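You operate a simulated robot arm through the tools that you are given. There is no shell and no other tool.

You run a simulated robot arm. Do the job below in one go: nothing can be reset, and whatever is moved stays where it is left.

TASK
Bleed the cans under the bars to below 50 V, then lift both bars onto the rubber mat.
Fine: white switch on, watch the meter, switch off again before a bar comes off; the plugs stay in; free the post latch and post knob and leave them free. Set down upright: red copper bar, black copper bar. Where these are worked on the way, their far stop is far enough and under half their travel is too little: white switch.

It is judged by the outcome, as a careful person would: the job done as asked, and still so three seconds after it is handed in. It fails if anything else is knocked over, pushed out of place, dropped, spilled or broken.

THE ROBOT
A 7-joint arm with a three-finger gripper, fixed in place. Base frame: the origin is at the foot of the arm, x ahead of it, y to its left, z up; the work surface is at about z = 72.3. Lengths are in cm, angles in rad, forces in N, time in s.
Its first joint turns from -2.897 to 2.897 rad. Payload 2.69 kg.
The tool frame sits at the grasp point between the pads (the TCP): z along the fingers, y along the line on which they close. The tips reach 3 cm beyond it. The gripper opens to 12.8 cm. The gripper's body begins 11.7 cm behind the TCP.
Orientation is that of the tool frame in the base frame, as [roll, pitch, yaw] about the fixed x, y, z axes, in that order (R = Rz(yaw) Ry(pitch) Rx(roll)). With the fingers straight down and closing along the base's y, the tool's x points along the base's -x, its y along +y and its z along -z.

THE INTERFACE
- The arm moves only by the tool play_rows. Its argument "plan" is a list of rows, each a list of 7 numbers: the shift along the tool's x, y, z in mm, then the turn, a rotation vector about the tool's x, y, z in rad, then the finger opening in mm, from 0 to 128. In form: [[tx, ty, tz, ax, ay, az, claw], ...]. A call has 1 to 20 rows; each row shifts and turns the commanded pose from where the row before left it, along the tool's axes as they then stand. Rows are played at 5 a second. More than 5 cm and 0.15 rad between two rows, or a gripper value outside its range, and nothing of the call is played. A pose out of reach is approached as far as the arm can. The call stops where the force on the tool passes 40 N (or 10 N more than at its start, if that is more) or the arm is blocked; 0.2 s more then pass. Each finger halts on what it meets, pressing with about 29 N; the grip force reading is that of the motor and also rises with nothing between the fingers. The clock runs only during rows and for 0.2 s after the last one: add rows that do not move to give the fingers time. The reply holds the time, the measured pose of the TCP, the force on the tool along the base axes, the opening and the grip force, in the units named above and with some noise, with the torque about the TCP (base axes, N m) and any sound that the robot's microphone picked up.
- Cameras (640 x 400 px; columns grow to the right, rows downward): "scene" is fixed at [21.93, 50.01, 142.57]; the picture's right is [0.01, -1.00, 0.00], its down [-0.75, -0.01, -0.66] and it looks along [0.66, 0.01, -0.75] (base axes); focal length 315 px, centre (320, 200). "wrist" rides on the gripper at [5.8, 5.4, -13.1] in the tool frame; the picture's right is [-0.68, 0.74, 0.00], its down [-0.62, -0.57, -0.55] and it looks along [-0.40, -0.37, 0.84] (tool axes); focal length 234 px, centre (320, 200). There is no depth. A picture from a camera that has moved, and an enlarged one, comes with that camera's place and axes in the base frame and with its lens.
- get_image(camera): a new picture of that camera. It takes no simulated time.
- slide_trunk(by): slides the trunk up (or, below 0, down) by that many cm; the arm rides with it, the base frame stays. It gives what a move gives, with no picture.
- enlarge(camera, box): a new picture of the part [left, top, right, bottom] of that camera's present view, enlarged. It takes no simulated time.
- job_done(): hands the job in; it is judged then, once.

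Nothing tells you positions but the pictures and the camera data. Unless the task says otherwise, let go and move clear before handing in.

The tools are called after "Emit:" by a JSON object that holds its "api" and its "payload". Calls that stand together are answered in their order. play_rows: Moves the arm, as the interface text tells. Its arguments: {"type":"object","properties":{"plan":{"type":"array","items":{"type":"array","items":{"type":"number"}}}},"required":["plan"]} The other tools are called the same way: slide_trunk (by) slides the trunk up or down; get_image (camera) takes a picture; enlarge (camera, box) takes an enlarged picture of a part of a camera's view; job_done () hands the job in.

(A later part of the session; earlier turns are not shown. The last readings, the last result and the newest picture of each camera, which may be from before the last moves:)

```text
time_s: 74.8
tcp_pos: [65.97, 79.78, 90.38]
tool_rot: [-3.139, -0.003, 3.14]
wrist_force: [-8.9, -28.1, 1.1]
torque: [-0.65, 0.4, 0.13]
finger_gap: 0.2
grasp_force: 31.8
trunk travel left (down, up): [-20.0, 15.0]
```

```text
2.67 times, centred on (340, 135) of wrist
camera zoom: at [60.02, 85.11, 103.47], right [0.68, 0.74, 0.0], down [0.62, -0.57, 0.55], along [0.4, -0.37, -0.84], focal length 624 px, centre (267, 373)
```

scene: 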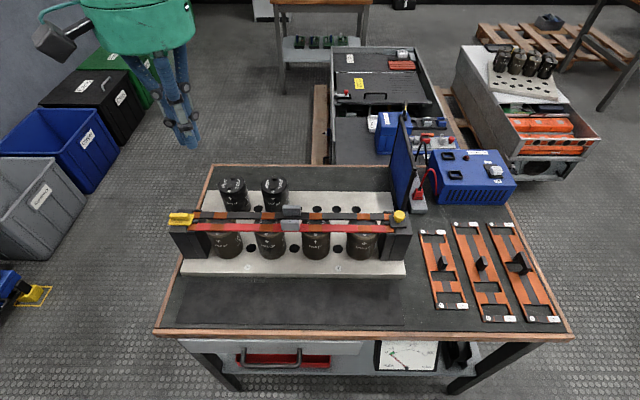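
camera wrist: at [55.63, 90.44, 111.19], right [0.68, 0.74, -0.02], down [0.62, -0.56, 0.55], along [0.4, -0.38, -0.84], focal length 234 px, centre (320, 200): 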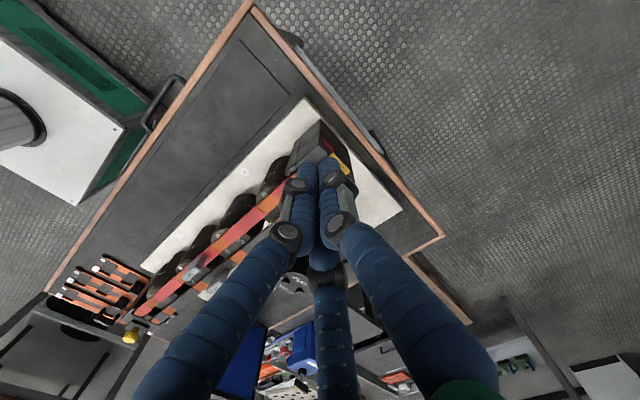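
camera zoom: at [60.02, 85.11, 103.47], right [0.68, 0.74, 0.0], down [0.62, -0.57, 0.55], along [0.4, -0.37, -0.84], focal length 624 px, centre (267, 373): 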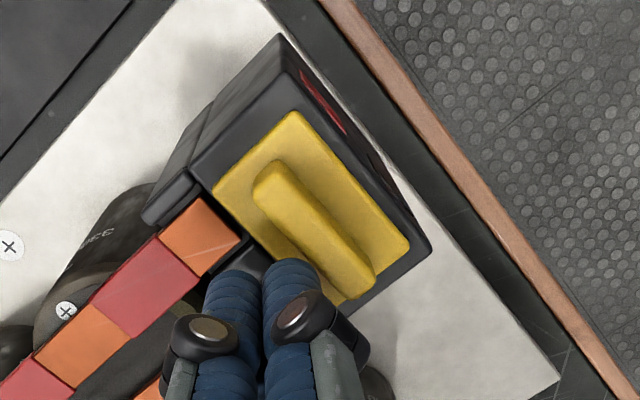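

The latch has turned about 90° and the force climbed to 28 N, which reads as its stop. I back off, rise and inspect it.

Emit:
{"api": "play_rows", "payload": {"plan": [[0, -8, 0, -0.003, -0.002, 0, 0], [0, -10, 0, 0, 0, 0, 0], [0, 0, -40, 0, 0, 0, 0], [0, 0, -40, 0, 0, 0, 0], [0, -30, -20, 0, 0, 0, 0], [0, -30, 0, 0, 0, 0, 0], [0, 0, 0, 0, 0, 0, 0]]}}

Emit:
{"api": "get_image", "payload": {"camera": "wrist"}}

Emit:
{"api": "enlarge", "payload": {"camera": "scene", "box": [150, 180, 290, 280]}}

Emit:
{"api": "enlarge", "payload": {"camera": "wrist", "box": [340, 40, 460, 130]}}

```text
time_s: 76.4
tcp_pos: [65.77, 72.03, 100.21]
tool_rot: [3.137, 0.001, 3.141]
wrist_force: [0.0, 0.1, 0.4]
torque: [0.03, 0.04, 0.02]
finger_gap: 0.22
grasp_force: 31.9
trunk travel left (down, up): [-20.0, 15.0]
```

```text
taken
camera wrist: at [59.71, 77.21, 113.46], right [0.68, 0.74, 0.0], down [0.62, -0.57, 0.55], along [0.4, -0.37, -0.84], focal length 234 px, centre (320, 200)
```

wrist: 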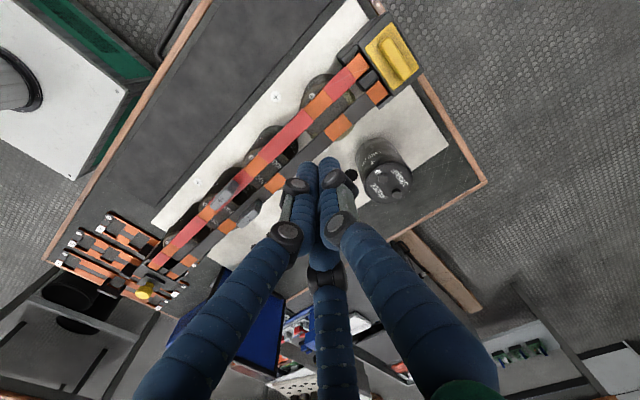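

```text
4.00 times, centred on (220, 230) of scene
camera zoom: at [21.93, 50.01, 142.57], right [0.01, -1.0, 0.0], down [-0.75, -0.01, -0.66], along [0.66, 0.01, -0.75], focal length 1261 px, centre (720, 80)
```

zoom: 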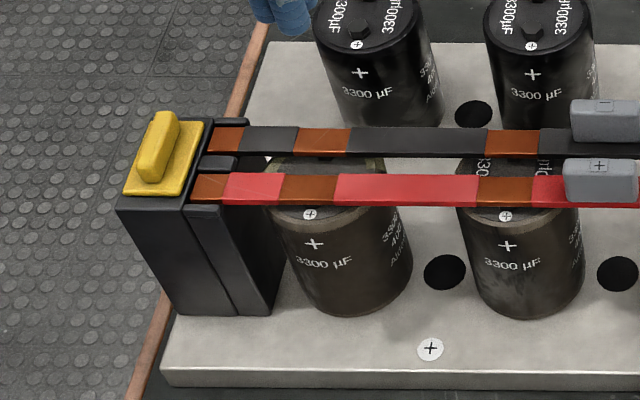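

```text
4.44 times, centred on (400, 85) of wrist
camera zoom: at [59.71, 77.21, 113.46], right [0.68, 0.74, 0.0], down [0.62, -0.57, 0.55], along [0.4, -0.37, -0.84], focal length 1041 px, centre (-36, 711)
```

zoom: 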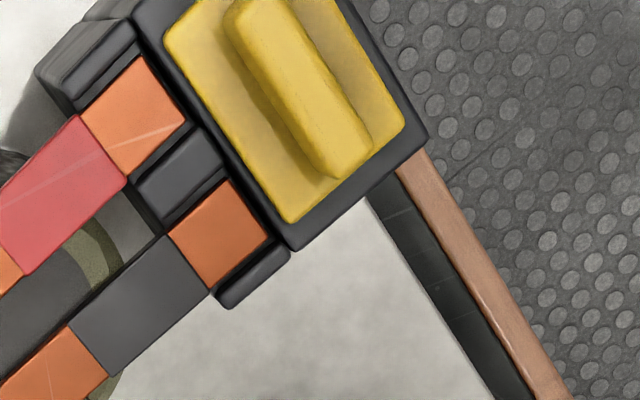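

Both keepers are clear of the bars. Comparing where contact happened with the pictures, the hand really behaves as three fingers: one on tool +y, two on the other side. For the handles (about 4 cm along y, 1.6 cm thick) I'll turn the hand 90° so the single finger goes on one long side and the pair on the other, and first look from above the handles.

Emit:
{"api": "play_rows", "payload": {"plan": [[5, -40, -20, 0.004, 0, 0, 0], [5, -40, -20, 0, 0, 0, 40], [5, -40, -20, 0, 0, 0, 100], [8, -28, 0, 0, 0, 0, 128], [0, 0, 0, 0, 0, 0.1428, 128], [0, 0, 0, 0, 0, 0.1428, 128], [0, 0, 0, 0, 0, 0.1428, 128], [0, 0, 0, 0, 0, 0.1428, 128], [0, 0, 0, 0, 0, 0.1428, 128], [0, 0, 0, 0, 0, 0.1428, 128], [0, 0, 0, 0, 0, 0.1428, 128], [0, 0, 0, 0, 0, 0.1428, 128], [0, 0, 0, 0, 0, 0.1428, 128], [0, 0, 0, 0, 0, 0.1428, 128], [0, 0, 0, 0, 0, 0.1428, 128], [0, 0, 0, 0, 0, 0, 128]]}}

Emit:
{"api": "get_image", "payload": {"camera": "wrist"}}

Emit:
{"api": "get_image", "payload": {"camera": "scene"}}

```text
time_s: 79.8
tcp_pos: [63.71, 57.32, 106.29]
tool_rot: [3.14, -0.001, 1.569]
wrist_force: [0.0, 0.3, 0.1]
torque: [-0.01, 0.0, 0.0]
finger_gap: 12.8
grasp_force: 0.1
trunk travel left (down, up): [-20.0, 15.0]
```

```text
taken
camera wrist: at [68.98, 63.17, 119.46], right [0.73, -0.68, 0.0], down [-0.57, -0.61, 0.55], along [-0.37, -0.4, -0.84], focal length 234 px, centre (320, 200)
```

wrist: 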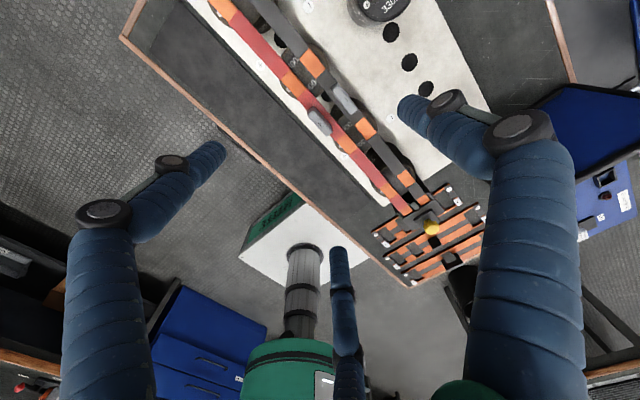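

```text
taken
```

scene: 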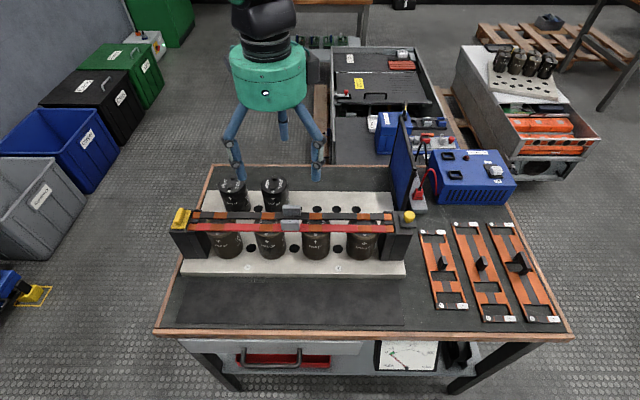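

Emit:
{"api": "enlarge", "payload": {"camera": "wrist", "box": [270, 60, 400, 160]}}

Emit:
{"api": "enlarge", "payload": {"camera": "scene", "box": [260, 190, 320, 240]}}

```text
4.00 times, centred on (335, 110) of wrist
camera zoom: at [68.98, 63.17, 119.46], right [0.73, -0.68, 0.0], down [-0.57, -0.61, 0.55], along [-0.37, -0.4, -0.84], focal length 937 px, centre (260, 560)
```

zoom: 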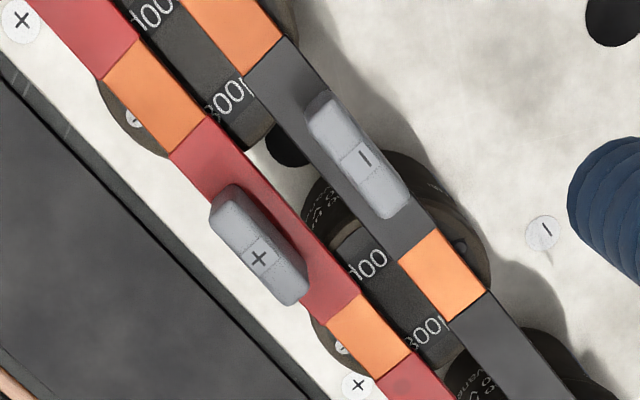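

```text
8.00 times, centred on (290, 215) of scene
camera zoom: at [21.93, 50.01, 142.57], right [0.01, -1.0, 0.0], down [-0.75, -0.01, -0.66], along [0.66, 0.01, -0.75], focal length 2521 px, centre (560, 80)
```

zoom: 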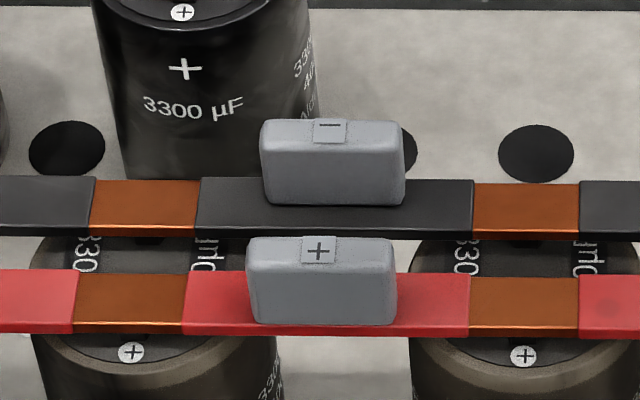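

Emit:
{"api": "enlarge", "payload": {"camera": "wrist", "box": [300, 70, 380, 145]}}

Emit:
{"api": "enlarge", "payload": {"camera": "scene", "box": [270, 195, 310, 237]}}

```text
5.33 times, centred on (340, 108) of wrist
camera zoom: at [68.98, 63.17, 119.46], right [0.73, -0.68, 0.0], down [-0.57, -0.61, 0.55], along [-0.37, -0.4, -0.84], focal length 1249 px, centre (213, 693)
```

zoom: 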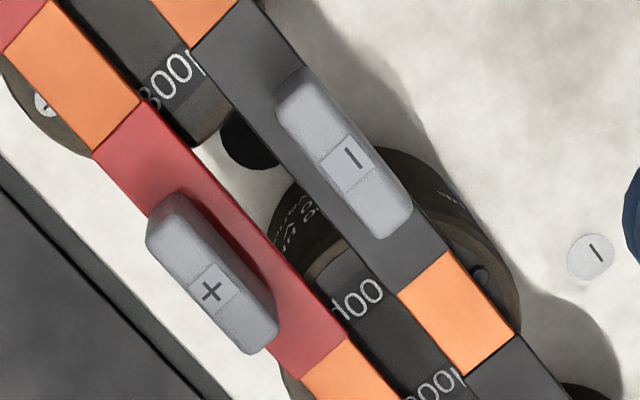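

```text
9.52 times, centred on (290, 216) of scene
camera zoom: at [21.93, 50.01, 142.57], right [0.01, -1.0, 0.0], down [-0.75, -0.01, -0.66], along [0.66, 0.01, -0.75], focal length 3001 px, centre (606, 48)
```

zoom: 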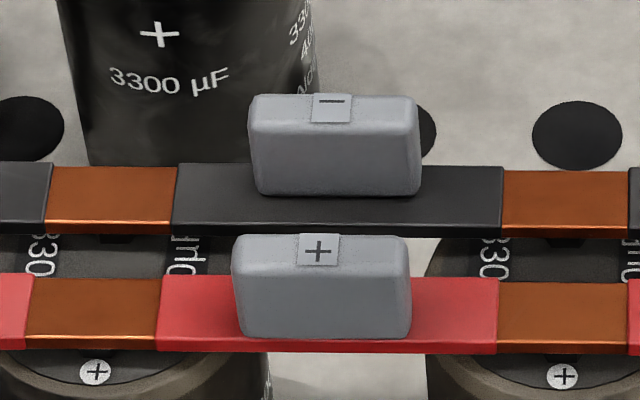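

The red handle spans roughly x 62.8–63.8, y 55.0–58.8 and z 85.7–88.4, and the black handle x 67.0–67.9, so there is about 3 cm between them for one finger. I lower part-way with a 4 cm opening, offset so the single finger goes in the gap, and check the alignment.

Emit:
{"api": "play_rows", "payload": {"plan": [[-4, -8.5, 30, 0, 0, 0, 80], [0, 0, 40, 0, 0, 0, 40], [0, 0, 40, 0, 0, 0, 40], [0, 0, 13, 0, 0, 0, 40], [0, 0, 0, 0, 0, 0, 40]]}}

Emit:
{"api": "enlarge", "payload": {"camera": "scene", "box": [240, 150, 340, 240]}}

Emit:
{"api": "get_image", "payload": {"camera": "wrist"}}

Emit:
{"api": "enlarge", "payload": {"camera": "wrist", "box": [220, 60, 420, 220]}}

```text
time_s: 81.0
tcp_pos: [62.93, 56.82, 93.86]
tool_rot: [3.142, 0.0, 1.571]
wrist_force: [-0.1, -0.4, -0.2]
torque: [0.01, 0.02, 0.01]
finger_gap: 3.99
grasp_force: 0.1
trunk travel left (down, up): [-20.0, 15.0]
```

```text
4.44 times, centred on (290, 195) of scene
camera zoom: at [21.93, 50.01, 142.57], right [0.01, -1.0, 0.0], down [-0.75, -0.01, -0.66], along [0.66, 0.01, -0.75], focal length 1401 px, centre (453, 222)
```

zoom: 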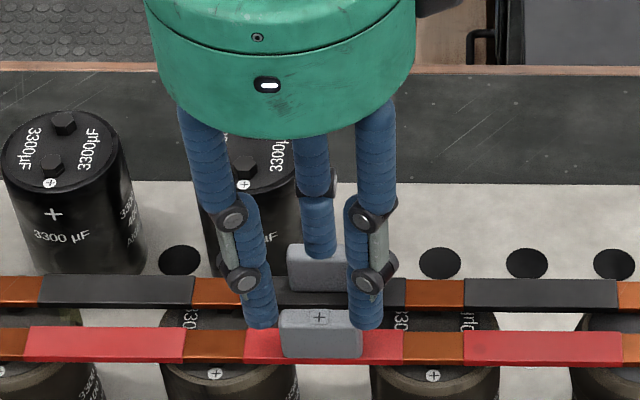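

```text
taken
camera wrist: at [68.08, 62.7, 107.07], right [0.74, -0.68, 0.0], down [-0.57, -0.62, 0.55], along [-0.37, -0.4, -0.84], focal length 234 px, centre (320, 200)
```

wrist: 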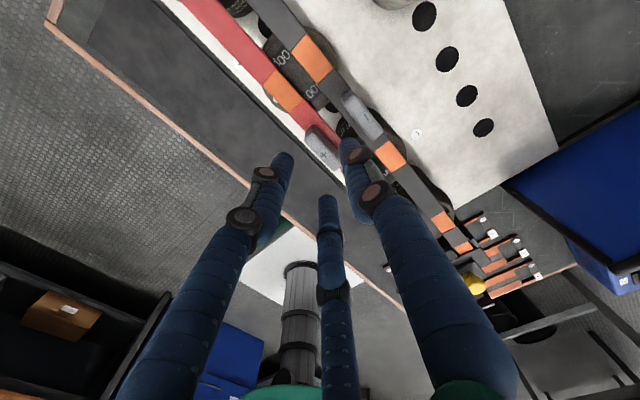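

```text
2.50 times, centred on (320, 140) of wrist
camera zoom: at [68.08, 62.7, 107.07], right [0.74, -0.68, 0.0], down [-0.57, -0.62, 0.55], along [-0.37, -0.4, -0.84], focal length 585 px, centre (320, 350)
```

zoom: 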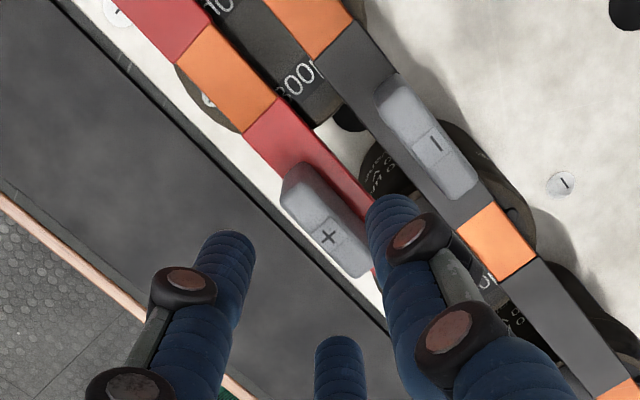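

The picture matches the three-finger model: the single finger is over the gap and the pair sits either side of the handle's front. I narrow to 36 mm, nudge the alignment and lower to about 0.5 cm above the bar.

Emit:
{"api": "play_rows", "payload": {"plan": [[0.8, -1.3, 0, 0, 0, 0, 36], [0, 0, 15, 0, 0, 0, 36], [0, 0, 15, 0, 0, 0, 36], [0, 0, 8, 0, 0, 0, 36], [0, 0, 5, 0, 0, 0, 36], [0, 0, 3, 0, 0, 0, 36], [0, 0, 0, 0, 0, 0, 36]]}}

Emit:
{"api": "enlarge", "payload": {"camera": "scene", "box": [240, 150, 340, 240]}}

Emit:
{"api": "enlarge", "payload": {"camera": "wrist", "box": [220, 60, 420, 220]}}

```text
time_s: 82.6
tcp_pos: [62.89, 56.93, 89.25]
tool_rot: [3.141, 0.001, 1.57]
wrist_force: [-0.4, -1.0, -0.2]
torque: [-0.01, 0.01, 0.02]
finger_gap: 3.61
grasp_force: 0.0
trunk travel left (down, up): [-20.0, 15.0]
```

```text
4.44 times, centred on (290, 195) of scene
camera zoom: at [21.93, 50.01, 142.57], right [0.01, -1.0, 0.0], down [-0.75, -0.01, -0.66], along [0.66, 0.01, -0.75], focal length 1401 px, centre (453, 222)
```

zoom: 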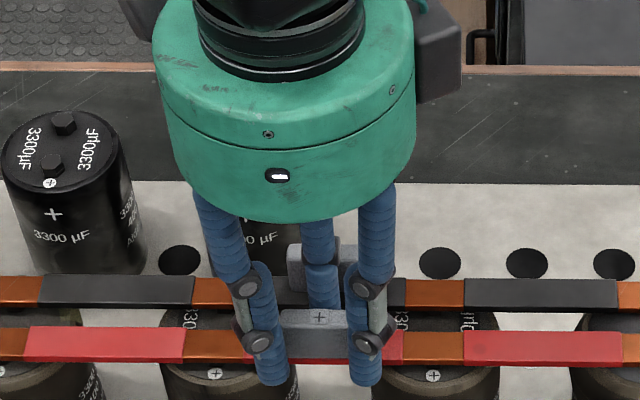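

```text
2.50 times, centred on (320, 140) of wrist
camera zoom: at [68.02, 62.77, 102.46], right [0.74, -0.68, 0.0], down [-0.57, -0.61, 0.55], along [-0.37, -0.4, -0.84], focal length 585 px, centre (320, 350)
```

zoom: 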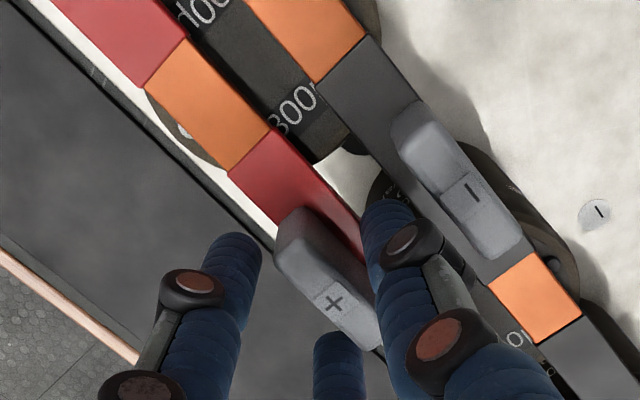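

The fingers straddle the red handle cleanly. I close gently and watch the opening and forces.

Emit:
{"api": "play_rows", "payload": {"plan": [[0, 0, 0, 0, 0, 0, 28], [0, 0, 0, 0, 0, 0, 22], [0, 0, 0, 0, 0, 0, 18], [0, 0, 0, 0, 0, 0, 18]]}}

Emit:
{"api": "enlarge", "payload": {"camera": "wrist", "box": [220, 60, 420, 220]}}

```text
time_s: 83.6
tcp_pos: [62.8, 56.94, 89.26]
tool_rot: [-3.141, 0.0, 1.571]
wrist_force: [0.8, -0.1, 0.6]
torque: [0.02, -0.07, 0.0]
finger_gap: 2.01
grasp_force: 29.0
trunk travel left (down, up): [-20.0, 15.0]
```

```text
2.50 times, centred on (320, 140) of wrist
camera zoom: at [68.03, 62.77, 102.48], right [0.74, -0.68, 0.0], down [-0.57, -0.62, 0.55], along [-0.37, -0.4, -0.84], focal length 585 px, centre (320, 350)
```

zoom: 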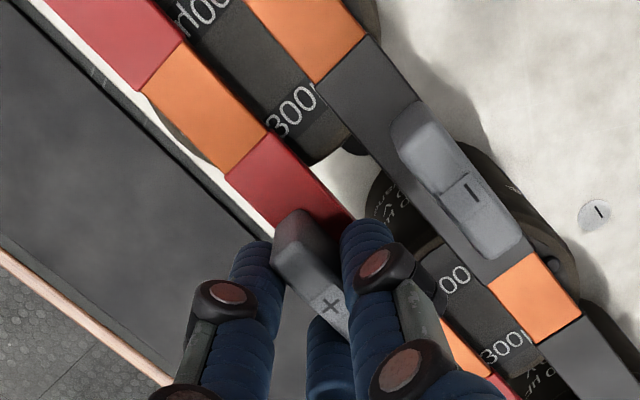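

It closed to 2.0 cm at full grip force, just as predicted. I keep squeezing and lift slowly.

Emit:
{"api": "play_rows", "payload": {"plan": [[0, 0, 0, 0, 0, 0, 5], [0, 0, -4, 0, 0, 0, 5], [0, 0, -6, 0, 0, 0, 5], [0, 0, -8, 0, 0, 0, 5], [0, 0, 0, 0, 0, 0, 5]]}}

Emit:
{"api": "get_image", "payload": {"camera": "scene"}}

Emit:
{"api": "enlarge", "payload": {"camera": "scene", "box": [150, 170, 430, 290]}}

```text
time_s: 84.8
tcp_pos: [62.66, 57.02, 91.37]
tool_rot: [3.142, 0.0, 1.571]
wrist_force: [-0.8, 0.3, 1.9]
torque: [-0.15, -0.05, 0.01]
finger_gap: 2.05
grasp_force: 29.3
trunk travel left (down, up): [-20.0, 15.0]
```

```text
taken
```

scene: 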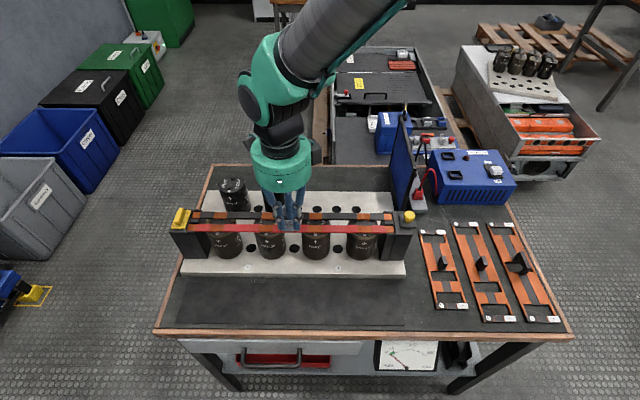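

```text
2.29 times, centred on (290, 230) of scene
camera zoom: at [21.93, 50.01, 142.57], right [0.01, -1.0, 0.0], down [-0.75, -0.01, -0.66], along [0.66, 0.01, -0.75], focal length 720 px, centre (389, 131)
```

zoom: 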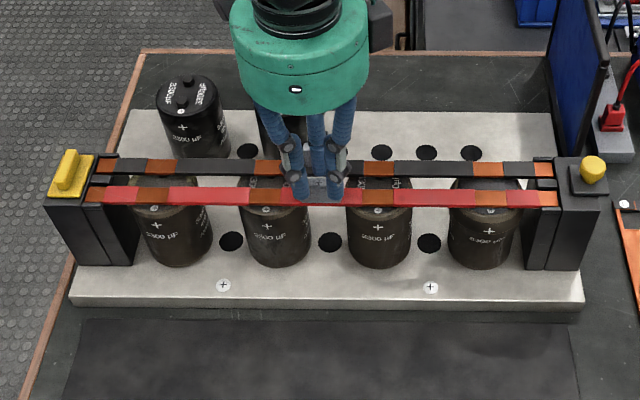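

Emit:
{"api": "enlarge", "payload": {"camera": "scene", "box": [240, 160, 340, 240]}}

Emit:
{"api": "enlarge", "payload": {"camera": "wrist", "box": [220, 60, 420, 220]}}

Emit:
{"api": "enlarge", "payload": {"camera": "scene", "box": [160, 190, 260, 260]}}

Emit:
{"api": "enlarge", "payload": {"camera": "scene", "box": [340, 190, 440, 260]}}

```text
5.00 times, centred on (290, 200) of scene
camera zoom: at [21.93, 50.01, 142.57], right [0.01, -1.0, 0.0], down [-0.75, -0.01, -0.66], along [0.66, 0.01, -0.75], focal length 1576 px, centre (470, 200)
```

zoom: 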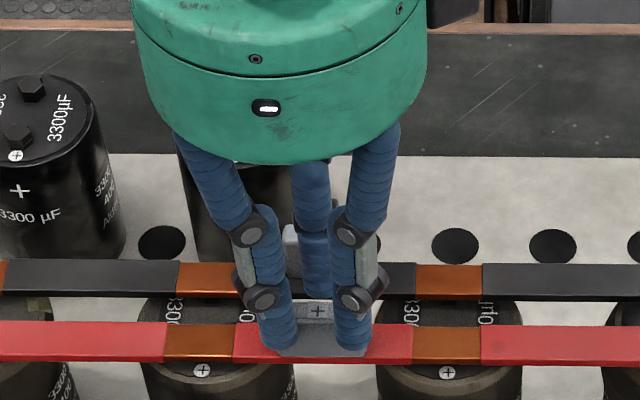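

```text
2.50 times, centred on (320, 140) of wrist
camera zoom: at [67.91, 62.76, 104.46], right [0.74, -0.68, 0.0], down [-0.57, -0.62, 0.55], along [-0.37, -0.4, -0.84], focal length 585 px, centre (320, 350)
```

zoom: 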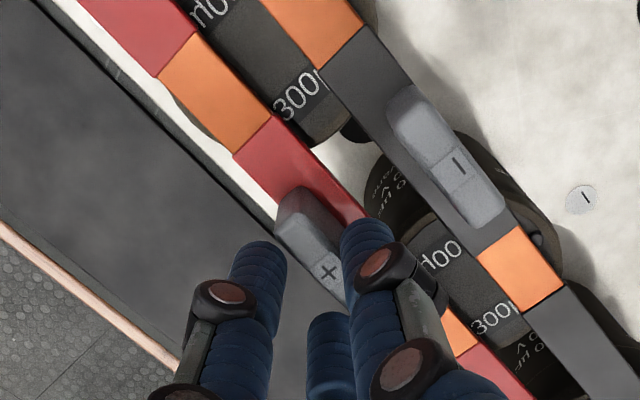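

```text
5.71 times, centred on (210, 225) of scene
camera zoom: at [21.93, 50.01, 142.57], right [0.01, -1.0, 0.0], down [-0.75, -0.01, -0.66], along [0.66, 0.01, -0.75], focal length 1801 px, centre (949, 57)
```

zoom: 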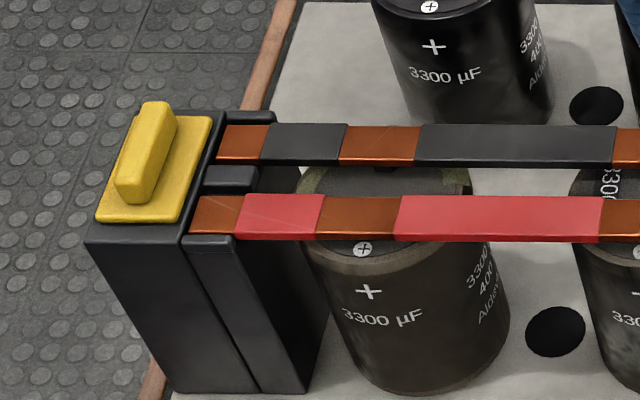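

```text
5.71 times, centred on (390, 225) of scene
camera zoom: at [21.93, 50.01, 142.57], right [0.01, -1.0, 0.0], down [-0.75, -0.01, -0.66], along [0.66, 0.01, -0.75], focal length 1801 px, centre (-80, 57)
```

zoom: 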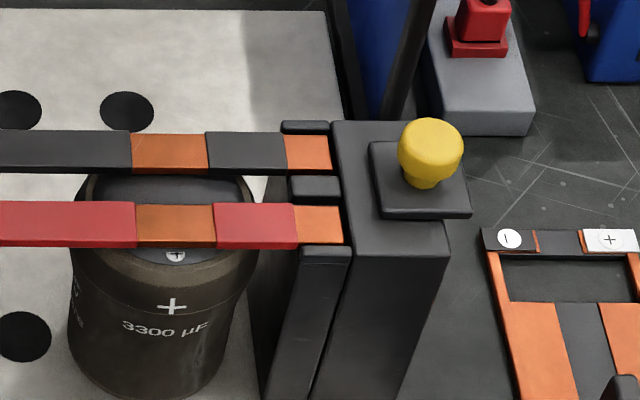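

The red bar stayed put: the fingers slid up the handle, so that grip was probably one-sided. I'll open, re-centre exactly over the handle and close in steps to find out how the pads really meet it.

Emit:
{"api": "play_rows", "payload": {"plan": [[0, 0, 0, 0, 0, 0, 36], [0, 0, -22, 0, 0, 0, 36], [-1, 6, 0, 0, 0, 0, 36], [0, 0, 15, 0, 0, 0, 36], [0, 0, 12, 0, 0, 0, 36], [0, 0, 9, 0, 0, 0, 36], [0, 0, 0, 0, 0, 0, 36]]}}

Emit:
{"api": "enlarge", "payload": {"camera": "wrist", "box": [220, 60, 420, 220]}}

Emit:
{"api": "enlarge", "payload": {"camera": "scene", "box": [240, 160, 340, 240]}}

```text
time_s: 86.1
tcp_pos: [63.61, 57.22, 91.38]
tool_rot: [3.135, -0.008, 1.572]
wrist_force: [-1.6, 0.7, 17.4]
torque: [0.15, 0.13, -0.03]
finger_gap: 4.05
grasp_force: 2.0
trunk travel left (down, up): [-20.0, 15.0]
stopped in row 6: the force on the tool passed its limit at 50 N (the readings are from after the stop); the commanded pose is now the measured one
```

```text
2.50 times, centred on (320, 140) of wrist
camera zoom: at [68.75, 62.93, 104.69], right [0.74, -0.68, 0.0], down [-0.57, -0.62, 0.54], along [-0.36, -0.4, -0.84], focal length 585 px, centre (320, 350)
```

zoom: 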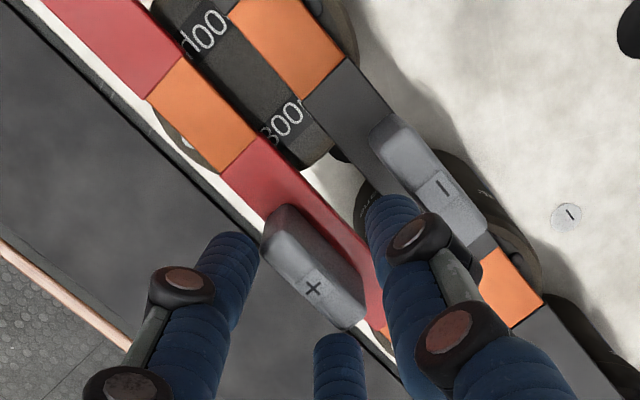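

```text
5.00 times, centred on (290, 200) of scene
camera zoom: at [21.93, 50.01, 142.57], right [0.01, -1.0, 0.0], down [-0.75, -0.01, -0.66], along [0.66, 0.01, -0.75], focal length 1576 px, centre (470, 200)
```

zoom: 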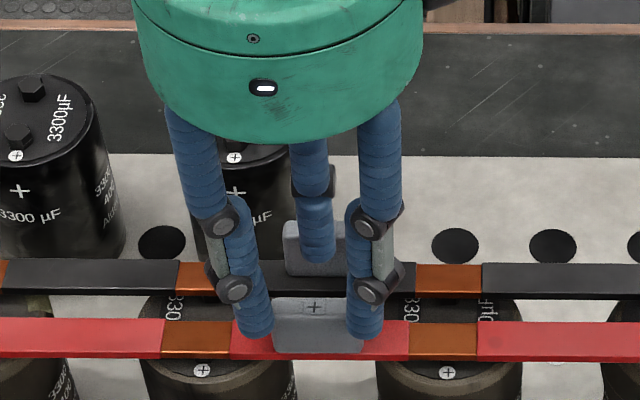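

The stop came from the -y fingertip landing on the end of the red handle, which confirms real three-finger contact. I lift clear, restore the level orientation and re-measure the handle before gripping again.

Emit:
{"api": "play_rows", "payload": {"plan": [[0, 0, -20, 0.0066, -0.008, 0, 36], [-3, -7.5, -25, 0, 0, 0, 36], [0, 0, 0, 0, 0, 0, 36], [0, 0, 0, 0, 0, 0, 36]]}}

Emit:
{"api": "enlarge", "payload": {"camera": "wrist", "box": [220, 60, 420, 220]}}

Emit:
{"api": "enlarge", "payload": {"camera": "scene", "box": [270, 195, 310, 237]}}

Emit:
{"api": "enlarge", "payload": {"camera": "scene", "box": [150, 170, 430, 290]}}

```text
time_s: 87.1
tcp_pos: [62.89, 57.05, 95.64]
tool_rot: [-3.136, 0.006, 1.571]
wrist_force: [-0.1, -0.2, -0.3]
torque: [-0.03, -0.01, 0.0]
finger_gap: 3.62
grasp_force: 0.0
trunk travel left (down, up): [-20.0, 15.0]
```

```text
2.50 times, centred on (320, 140) of wrist
camera zoom: at [68.16, 62.84, 108.89], right [0.74, -0.68, 0.0], down [-0.56, -0.61, 0.55], along [-0.37, -0.41, -0.83], focal length 585 px, centre (320, 350)
```

zoom: 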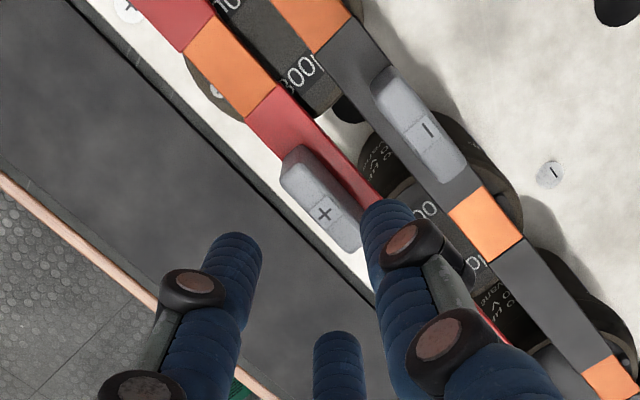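

```text
9.52 times, centred on (290, 216) of scene
camera zoom: at [21.93, 50.01, 142.57], right [0.01, -1.0, 0.0], down [-0.75, -0.01, -0.66], along [0.66, 0.01, -0.75], focal length 3001 px, centre (606, 48)
```

zoom: 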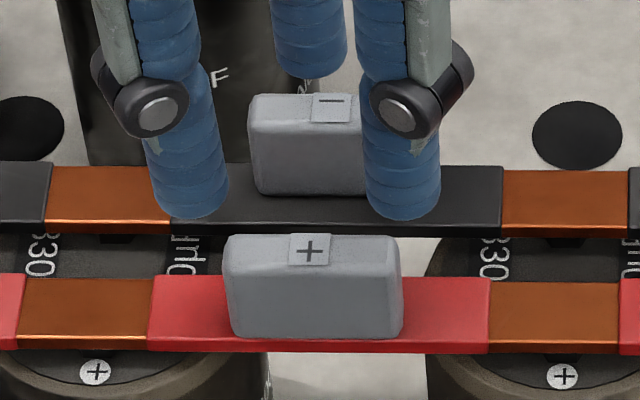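

```text
2.29 times, centred on (290, 230) of scene
camera zoom: at [21.93, 50.01, 142.57], right [0.01, -1.0, 0.0], down [-0.75, -0.01, -0.66], along [0.66, 0.01, -0.75], focal length 720 px, centre (389, 131)
```

zoom: 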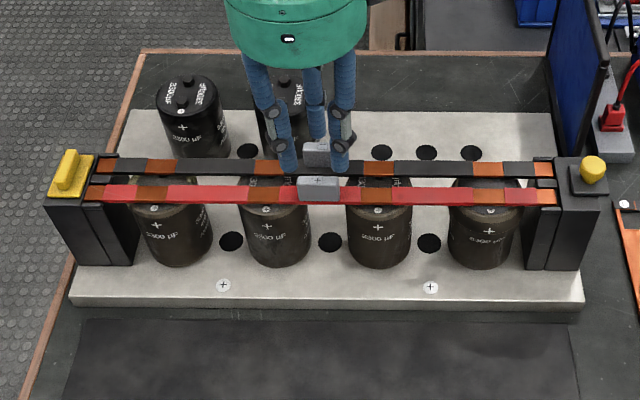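

The red bar is still seated, just nudged about 2 mm toward +y. I level the hand and grip again with the same offset a little deeper, then lift in tiny steps while reading the force.

Emit:
{"api": "play_rows", "payload": {"plan": [[0.3, -0.8, 0, -0.005, 0.006, 0, 36], [0, 0, 25, 0, 0, 0, 36], [0, 0, 20, 0, 0, 0, 36], [0, 0, 12, 0, 0, 0, 36], [0, 0, 6, 0, 0, 0, 36], [0, 0, 3, 0, 0, 0, 36], [0, 0, 0, 0, 0, 0, 36]]}}

Emit:
{"api": "play_rows", "payload": {"plan": [[0, 0, 0, 0, 0, 0, 26], [0, 0, 0, 0, 0, 0, 20], [0, 0, 0, 0, 0, 0, 10], [0, 0, 0, 0, 0, 0, 0], [0, 0, 0, 0, 0, 0, 0]]}}

Emit:
{"api": "play_rows", "payload": {"plan": [[0, 0, -1.5, 0, 0, 0, 0]]}}

Emit:
{"api": "play_rows", "payload": {"plan": [[0, 0, -1.5, 0, 0, 0, 0]]}}

Emit:
{"api": "enlarge", "payload": {"camera": "scene", "box": [240, 160, 340, 240]}}

Emit:
{"api": "enlarge", "payload": {"camera": "wrist", "box": [220, 60, 420, 220]}}

```text
time_s: 88.7
tcp_pos: [62.86, 57.02, 89.01]
tool_rot: [3.141, 0.001, 1.571]
wrist_force: [-0.1, -0.2, 0.6]
torque: [0.01, 0.03, 0.02]
finger_gap: 3.62
grasp_force: 0.1
trunk travel left (down, up): [-20.0, 15.0]
```

```text
time_s: 89.9
tcp_pos: [62.91, 57.0, 88.99]
tool_rot: [3.14, 0.0, 1.571]
wrist_force: [0.8, 0.3, -0.5]
torque: [0.04, -0.04, -0.06]
finger_gap: 2.04
grasp_force: 29.2
trunk travel left (down, up): [-20.0, 15.0]
```

```text
time_s: 90.3
tcp_pos: [62.87, 56.91, 89.04]
tool_rot: [3.14, 0.0, 1.572]
wrist_force: [-0.1, -1.1, 0.2]
torque: [0.02, 0.04, 0.02]
finger_gap: 2.01
grasp_force: 29.3
trunk travel left (down, up): [-20.0, 15.0]
```

```text
time_s: 90.7
tcp_pos: [62.72, 56.77, 89.25]
tool_rot: [3.14, 0.001, 1.57]
wrist_force: [-0.2, -0.7, -3.3]
torque: [-0.05, 0.04, 0.02]
finger_gap: 2.02
grasp_force: 28.7
trunk travel left (down, up): [-20.0, 15.0]
```

```text
5.00 times, centred on (290, 200) of scene
camera zoom: at [21.93, 50.01, 142.57], right [0.01, -1.0, 0.0], down [-0.75, -0.01, -0.66], along [0.66, 0.01, -0.75], focal length 1576 px, centre (470, 200)
```

zoom: 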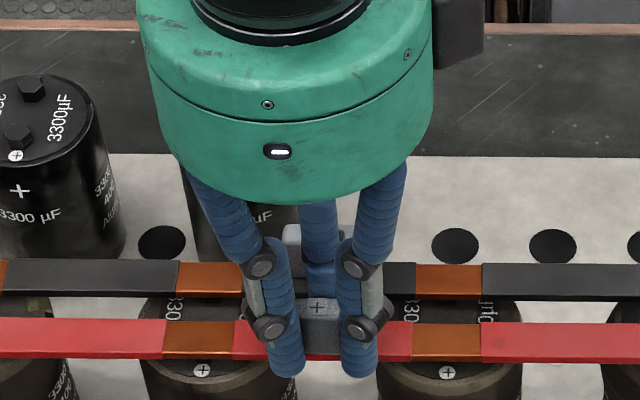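

```text
2.50 times, centred on (320, 140) of wrist
camera zoom: at [67.89, 62.58, 102.48], right [0.74, -0.68, 0.0], down [-0.57, -0.62, 0.55], along [-0.37, -0.4, -0.84], focal length 585 px, centre (320, 350)
```

zoom: 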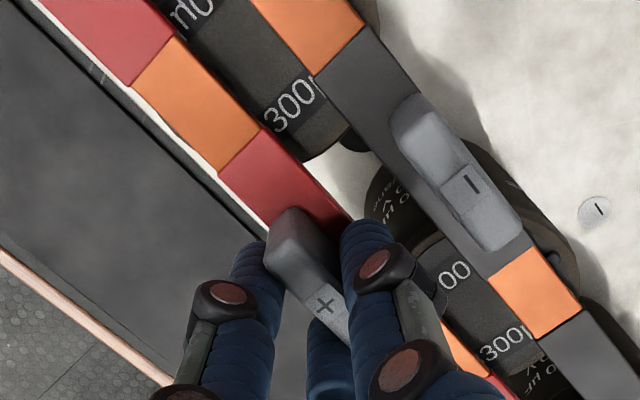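

Emit:
{"api": "play_rows", "payload": {"plan": [[0, 0, -2, 0, 0, 0, 0]]}}

Emit:
{"api": "play_rows", "payload": {"plan": [[0, 0, -2, 0, 0, 0, 0]]}}

Emit:
{"api": "play_rows", "payload": {"plan": [[0, 0, -2, 0, 0, 0, 0]]}}

Emit:
{"api": "enlarge", "payload": {"camera": "scene", "box": [240, 160, 340, 240]}}

Emit:
{"api": "enlarge", "payload": {"camera": "scene", "box": [160, 190, 260, 260]}}

Emit:
{"api": "enlarge", "payload": {"camera": "scene", "box": [340, 190, 440, 260]}}

```text
time_s: 91.1
tcp_pos: [62.81, 56.96, 89.41]
tool_rot: [3.14, 0.0, 1.572]
wrist_force: [0.9, -0.5, -4.1]
torque: [-0.01, 0.04, 0.0]
finger_gap: 2.03
grasp_force: 28.7
trunk travel left (down, up): [-20.0, 15.0]
```

```text
time_s: 91.5
tcp_pos: [62.82, 56.92, 89.56]
tool_rot: [3.141, -0.003, 1.571]
wrist_force: [0.3, 0.0, -4.1]
torque: [-0.04, 0.04, 0.03]
finger_gap: 2.02
grasp_force: 28.7
trunk travel left (down, up): [-20.0, 15.0]
```

```text
time_s: 91.9
tcp_pos: [62.77, 56.89, 89.8]
tool_rot: [3.14, -0.002, 1.572]
wrist_force: [-0.9, -0.4, -3.5]
torque: [-0.01, 0.04, 0.02]
finger_gap: 2.0
grasp_force: 28.6
trunk travel left (down, up): [-20.0, 15.0]
```

```text
5.00 times, centred on (290, 200) of scene
camera zoom: at [21.93, 50.01, 142.57], right [0.01, -1.0, 0.0], down [-0.75, -0.01, -0.66], along [0.66, 0.01, -0.75], focal length 1576 px, centre (470, 200)
```

zoom: 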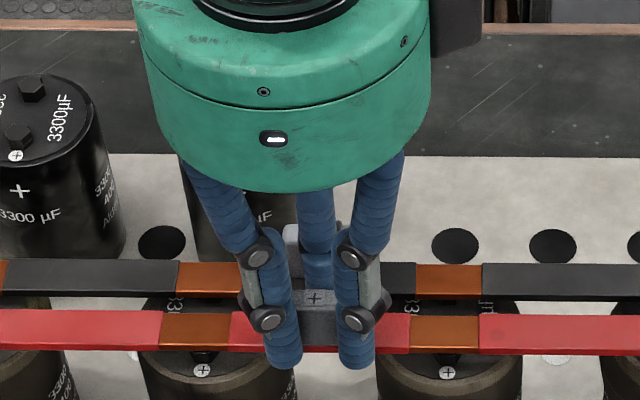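

```text
5.71 times, centred on (210, 225) of scene
camera zoom: at [21.93, 50.01, 142.57], right [0.01, -1.0, 0.0], down [-0.75, -0.01, -0.66], along [0.66, 0.01, -0.75], focal length 1801 px, centre (949, 57)
```

zoom: 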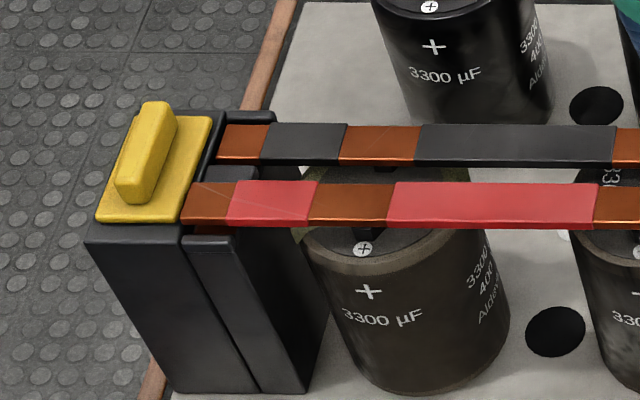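

```text
5.71 times, centred on (390, 225) of scene
camera zoom: at [21.93, 50.01, 142.57], right [0.01, -1.0, 0.0], down [-0.75, -0.01, -0.66], along [0.66, 0.01, -0.75], focal length 1801 px, centre (-80, 57)
```

zoom: 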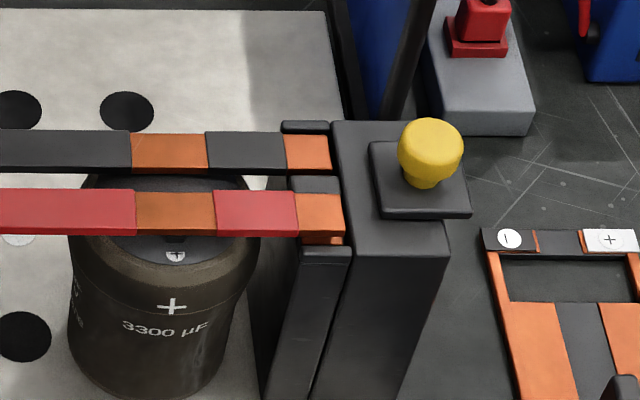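

This time the red bar is coming up with the hand, at about 4 N load and level at both ends. I keep lifting slowly.

Emit:
{"api": "play_rows", "payload": {"plan": [[0, 0, -2, 0, 0, 0, 0], [0, 0, -2.5, 0, 0, 0, 0], [0, 0, -3, 0, 0, 0, 0], [0, 0, -3, 0, 0, 0, 0], [0, 0, -3, 0, 0, 0, 0], [0, 0, -3, 0, 0, 0, 0], [0, 0, -3, 0, 0, 0, 0], [0, 0, -2, 0, 0, 0, 0], [0, 0, 0, 0, 0, 0, 0]]}}

Emit:
{"api": "enlarge", "payload": {"camera": "scene", "box": [150, 150, 430, 290]}}

Emit:
{"api": "enlarge", "payload": {"camera": "scene", "box": [240, 150, 340, 230]}}

```text
time_s: 93.9
tcp_pos: [62.77, 57.03, 91.98]
tool_rot: [3.139, 0.0, 1.571]
wrist_force: [0.0, 0.1, -3.8]
torque: [0.0, 0.02, 0.01]
finger_gap: 1.99
grasp_force: 29.2
trunk travel left (down, up): [-20.0, 15.0]
```

```text
2.29 times, centred on (290, 220) of scene
camera zoom: at [21.93, 50.01, 142.57], right [0.01, -1.0, 0.0], down [-0.75, -0.01, -0.66], along [0.66, 0.01, -0.75], focal length 720 px, centre (389, 154)
```

zoom: 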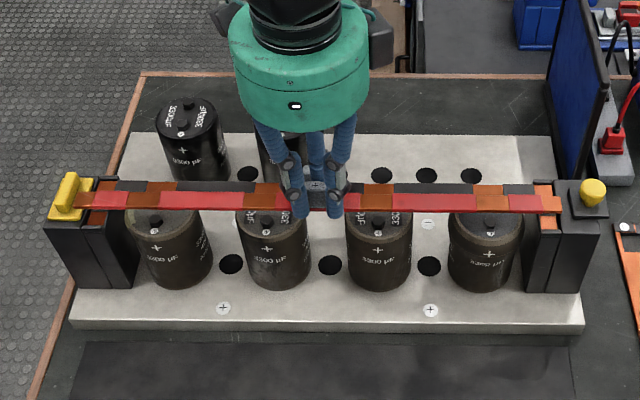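

```text
5.00 times, centred on (290, 190) of scene
camera zoom: at [21.93, 50.01, 142.57], right [0.01, -1.0, 0.0], down [-0.75, -0.01, -0.66], along [0.66, 0.01, -0.75], focal length 1576 px, centre (470, 250)
```

zoom: 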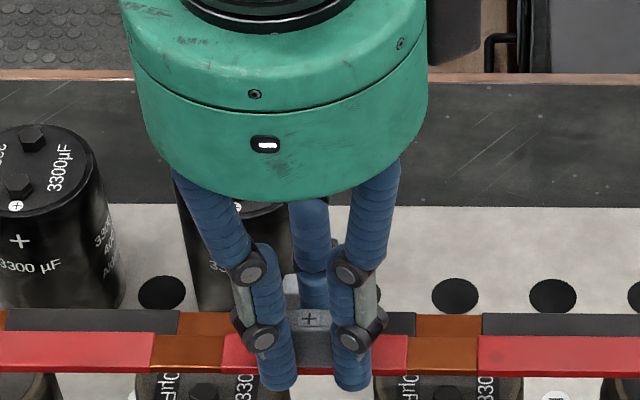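

The red bar is about 2.9 cm up and level. I raise it a bit more to clear the posts, then carry it slowly forward (-x) over the mat.

Emit:
{"api": "play_rows", "payload": {"plan": [[0, 0, -3, 0, 0, 0, 0], [0, 0, -5, 0, 0, 0, 0], [0, 0, -5, 0, 0, 0, 0], [0, 0, -5, 0, 0, 0, 0], [0, 0, -5, 0, 0, 0, 0], [0, 0, -5, 0, 0, 0, 0], [0, 0, -3, 0, 0, 0, 0], [0, 0, 0, 0, 0, 0, 0]]}}

Emit:
{"api": "play_rows", "payload": {"plan": [[0, -3, 0, 0, 0, 0, 0], [0, -6, 0, 0, 0, 0, 0], [0, -9, 0, 0, 0, 0, 0], [0, -10, 0, 0, 0, 0, 0], [0, -10, 0, 0, 0, 0, 0], [0, -10, 0, 0, 0, 0, 0], [0, -10, 0, 0, 0, 0, 0], [0, -10, 0, 0, 0, 0, 0], [0, -10, 0, 0, 0, 0, 0], [0, -10, 0, 0, 0, 0, 0], [0, -10, 0, 0, 0, 0, 0], [0, -10, 0, 0, 0, 0, 0], [0, -10, 0, 0, 0, 0, 0], [0, -10, 0, 0, 0, 0, 0], [0, -6, 0, 0, 0, 0, 0], [0, -4, 0, 0, 0, 0, 0], [0, -2, 0, 0, 0, 0, 0], [0, 0, 0, 0, 0, 0, 0]]}}

Emit:
{"api": "get_image", "payload": {"camera": "scene"}}

Emit:
{"api": "get_image", "payload": {"camera": "wrist"}}

```text
time_s: 95.7
tcp_pos: [62.74, 57.0, 95.08]
tool_rot: [3.14, 0.0, 1.57]
wrist_force: [0.6, -0.6, -3.3]
torque: [0.03, 0.04, -0.01]
finger_gap: 2.01
grasp_force: 28.7
trunk travel left (down, up): [-20.0, 15.0]
```

```text
time_s: 99.5
tcp_pos: [48.63, 56.89, 95.02]
tool_rot: [3.139, -0.001, 1.57]
wrist_force: [-0.9, -0.2, -4.3]
torque: [-0.02, 0.04, -0.01]
finger_gap: 2.02
grasp_force: 28.4
trunk travel left (down, up): [-20.0, 15.0]
```

```text
taken
```

scene: 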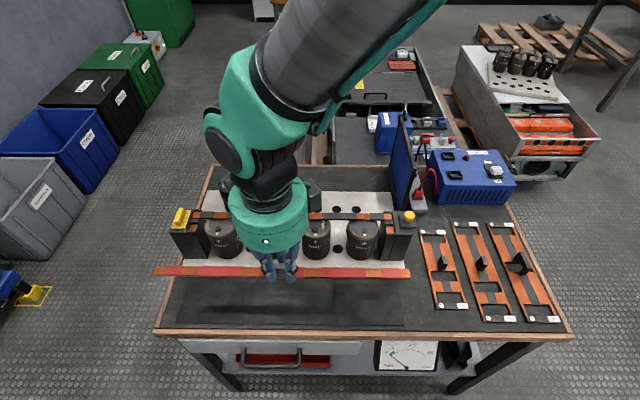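

```text
taken
camera wrist: at [53.89, 62.72, 108.26], right [0.74, -0.68, 0.0], down [-0.57, -0.62, 0.55], along [-0.37, -0.4, -0.84], focal length 234 px, centre (320, 200)
```

wrist: 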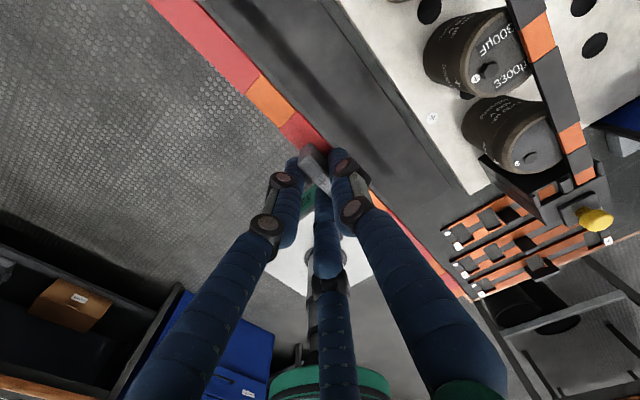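

The red bar is over the near half of the mat, level. I lower it most of the way and check.

Emit:
{"api": "play_rows", "payload": {"plan": [[0, 0, 3, 0, 0, 0, 0], [0, 0, 6, 0, 0, 0, 0], [0, 0, 10, 0, 0, 0, 0], [0, 0, 10, 0, 0, 0, 0], [0, 0, 10, 0, 0, 0, 0], [0, 0, 10, 0, 0, 0, 0], [0, 0, 10, 0, 0, 0, 0], [0, 0, 10, 0, 0, 0, 0], [0, 0, 10, 0, 0, 0, 0], [0, 0, 10, 0, 0, 0, 0], [0, 0, 10, 0, 0, 0, 0], [0, 0, 10, 0, 0, 0, 0], [0, 0, 10, 0, 0, 0, 0], [0, 0, 10, 0, 0, 0, 0], [0, 0, 10, 0, 0, 0, 0], [0, 0, 8, 0, 0, 0, 0], [0, 0, 5, 0, 0, 0, 0], [0, 0, 3, 0, 0, 0, 0], [0, 0, 0, 0, 0, 0, 0]]}}

Emit:
{"api": "enlarge", "payload": {"camera": "scene", "box": [150, 190, 450, 350]}}

Emit:
{"api": "get_image", "payload": {"camera": "wrist"}}

```text
time_s: 103.5
tcp_pos: [48.8, 57.0, 79.6]
tool_rot: [3.14, -0.002, 1.57]
wrist_force: [0.5, 0.2, -3.7]
torque: [0.0, 0.03, -0.01]
finger_gap: 2.0
grasp_force: 28.6
trunk travel left (down, up): [-20.0, 15.0]
```

```text
2.13 times, centred on (300, 270) of scene
camera zoom: at [21.93, 50.01, 142.57], right [0.01, -1.0, 0.0], down [-0.75, -0.01, -0.66], along [0.66, 0.01, -0.75], focal length 672 px, centre (363, 51)
```

zoom: 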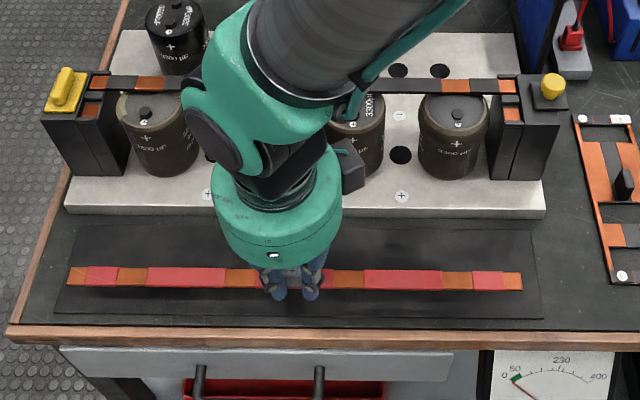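

```text
taken
camera wrist: at [53.9, 62.75, 92.8], right [0.74, -0.68, 0.0], down [-0.57, -0.62, 0.55], along [-0.37, -0.4, -0.84], focal length 234 px, centre (320, 200)
```

wrist: 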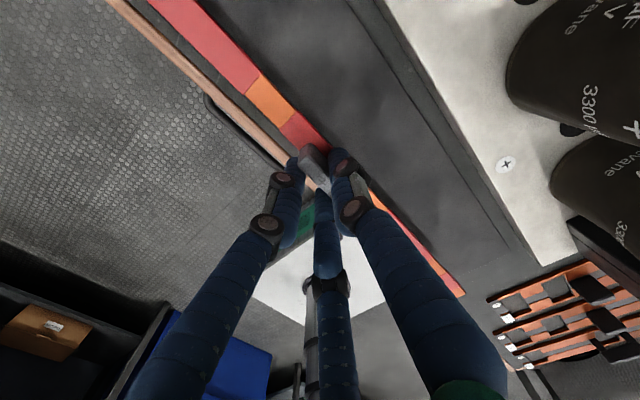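

The bar sits within the mat outline on all sides. I lower the last few cm and watch for the load to transfer.

Emit:
{"api": "play_rows", "payload": {"plan": [[0, 0, 5, 0, 0, 0, 0], [0, 0, 8, 0, 0, 0, 0], [0, 0, 7, 0, 0, 0, 0], [0, 0, 4, 0, 0, 0, 0], [0, 0, 0, 0, 0, 0, 0]]}}

Emit:
{"api": "play_rows", "payload": {"plan": [[0, 0, 2, 0, 0, 0, 0], [0, 0, 2, 0, 0, 0, 0], [0, 0, 0, 0, 0, 0, 0]]}}

Emit:
{"api": "enlarge", "payload": {"camera": "scene", "box": [150, 230, 450, 350]}}

```text
time_s: 104.7
tcp_pos: [48.63, 56.9, 77.05]
tool_rot: [3.139, -0.001, 1.571]
wrist_force: [0.1, -0.3, -2.3]
torque: [-0.03, 0.02, 0.0]
finger_gap: 2.03
grasp_force: 29.2
trunk travel left (down, up): [-20.0, 15.0]
```

```text
time_s: 105.5
tcp_pos: [48.52, 57.06, 76.74]
tool_rot: [3.14, 0.0, 1.571]
wrist_force: [0.3, 0.4, -3.7]
torque: [-0.03, 0.06, 0.0]
finger_gap: 2.02
grasp_force: 29.2
trunk travel left (down, up): [-20.0, 15.0]
```

```text
2.13 times, centred on (300, 290) of scene
camera zoom: at [21.93, 50.01, 142.57], right [0.01, -1.0, 0.0], down [-0.75, -0.01, -0.66], along [0.66, 0.01, -0.75], focal length 672 px, centre (363, 8)
```

zoom: 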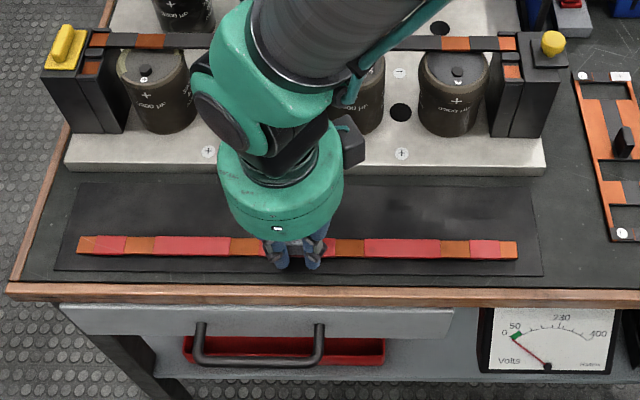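

Emit:
{"api": "play_rows", "payload": {"plan": [[0, 0, 1.5, 0, 0, 0, 0], [0, 0, 1.5, 0, 0, 0, 0], [0, 0, 0, 0, 0, 0, 0]]}}

Emit:
{"api": "play_rows", "payload": {"plan": [[0, 0, 1.5, 0, 0, 0, 0], [0, 0, 0, 0, 0, 0, 0]]}}

Emit:
{"api": "play_rows", "payload": {"plan": [[0, 0, 1.5, 0, 0, 0, 0], [0, 0, 0, 0, 0, 0, 0]]}}

```text
time_s: 106.3
tcp_pos: [48.61, 57.09, 76.47]
tool_rot: [3.139, -0.001, 1.569]
wrist_force: [0.9, -0.4, -3.5]
torque: [-0.01, 0.07, -0.03]
finger_gap: 2.0
grasp_force: 29.1
trunk travel left (down, up): [-20.0, 15.0]
```

```text
time_s: 106.9
tcp_pos: [48.7, 57.07, 76.37]
tool_rot: [3.14, 0.001, 1.569]
wrist_force: [-0.7, -0.1, -3.3]
torque: [-0.03, -0.01, 0.01]
finger_gap: 2.03
grasp_force: 29.1
trunk travel left (down, up): [-20.0, 15.0]
```

```text
time_s: 107.5
tcp_pos: [48.76, 57.07, 76.23]
tool_rot: [3.14, -0.002, 1.571]
wrist_force: [1.1, 0.2, -4.2]
torque: [-0.02, 0.05, 0.0]
finger_gap: 2.0
grasp_force: 29.0
trunk travel left (down, up): [-20.0, 15.0]
```

Emit:
{"api": "play_rows", "payload": {"plan": [[0, 0, 1.5, 0, 0, 0, 0], [0, 0, 0, 0, 0, 0, 0]]}}

Emit:
{"api": "play_rows", "payload": {"plan": [[0, 0, 1.5, 0, 0, 0, 0], [0, 0, 0, 0, 0, 0, 0]]}}

Emit:
{"api": "play_rows", "payload": {"plan": [[0, 0, 1.5, 0, 0, 0, 0], [0, 0, 0, 0, 0, 0, 0]]}}

Emit:
{"api": "enlarge", "payload": {"camera": "scene", "box": [150, 250, 450, 340]}}

```text
time_s: 108.1
tcp_pos: [48.84, 57.01, 76.07]
tool_rot: [3.138, -0.003, 1.571]
wrist_force: [-2.8, -0.6, 5.6]
torque: [-0.47, 0.0, -0.01]
finger_gap: 2.04
grasp_force: 28.8
trunk travel left (down, up): [-20.0, 15.0]
```

```text
time_s: 108.7
tcp_pos: [48.67, 56.91, 76.2]
tool_rot: [3.139, -0.003, 1.571]
wrist_force: [-4.7, -4.4, 23.0]
torque: [-0.64, 0.0, -0.03]
finger_gap: 2.02
grasp_force: 28.6
trunk travel left (down, up): [-20.0, 15.0]
```

```text
time_s: 109.3
tcp_pos: [48.8, 56.98, 76.07]
tool_rot: [3.135, -0.004, 1.57]
wrist_force: [-8.6, 3.0, 28.3]
torque: [0.13, 0.1, -0.04]
finger_gap: 2.01
grasp_force: 28.8
trunk travel left (down, up): [-20.0, 15.0]
```

```text
2.13 times, centred on (300, 295) of scene
camera zoom: at [21.93, 50.01, 142.57], right [0.01, -1.0, 0.0], down [-0.75, -0.01, -0.66], along [0.66, 0.01, -0.75], focal length 672 px, centre (363, -3)
```

zoom: 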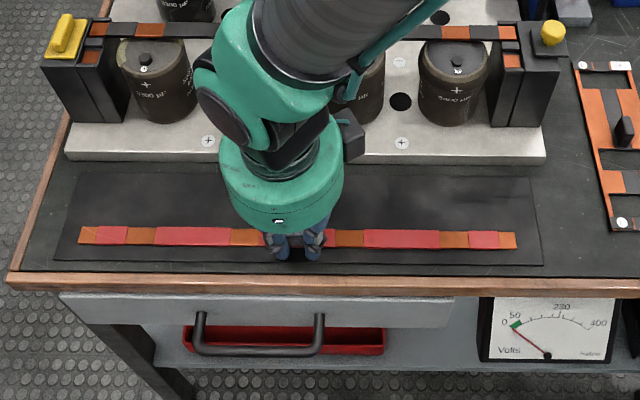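

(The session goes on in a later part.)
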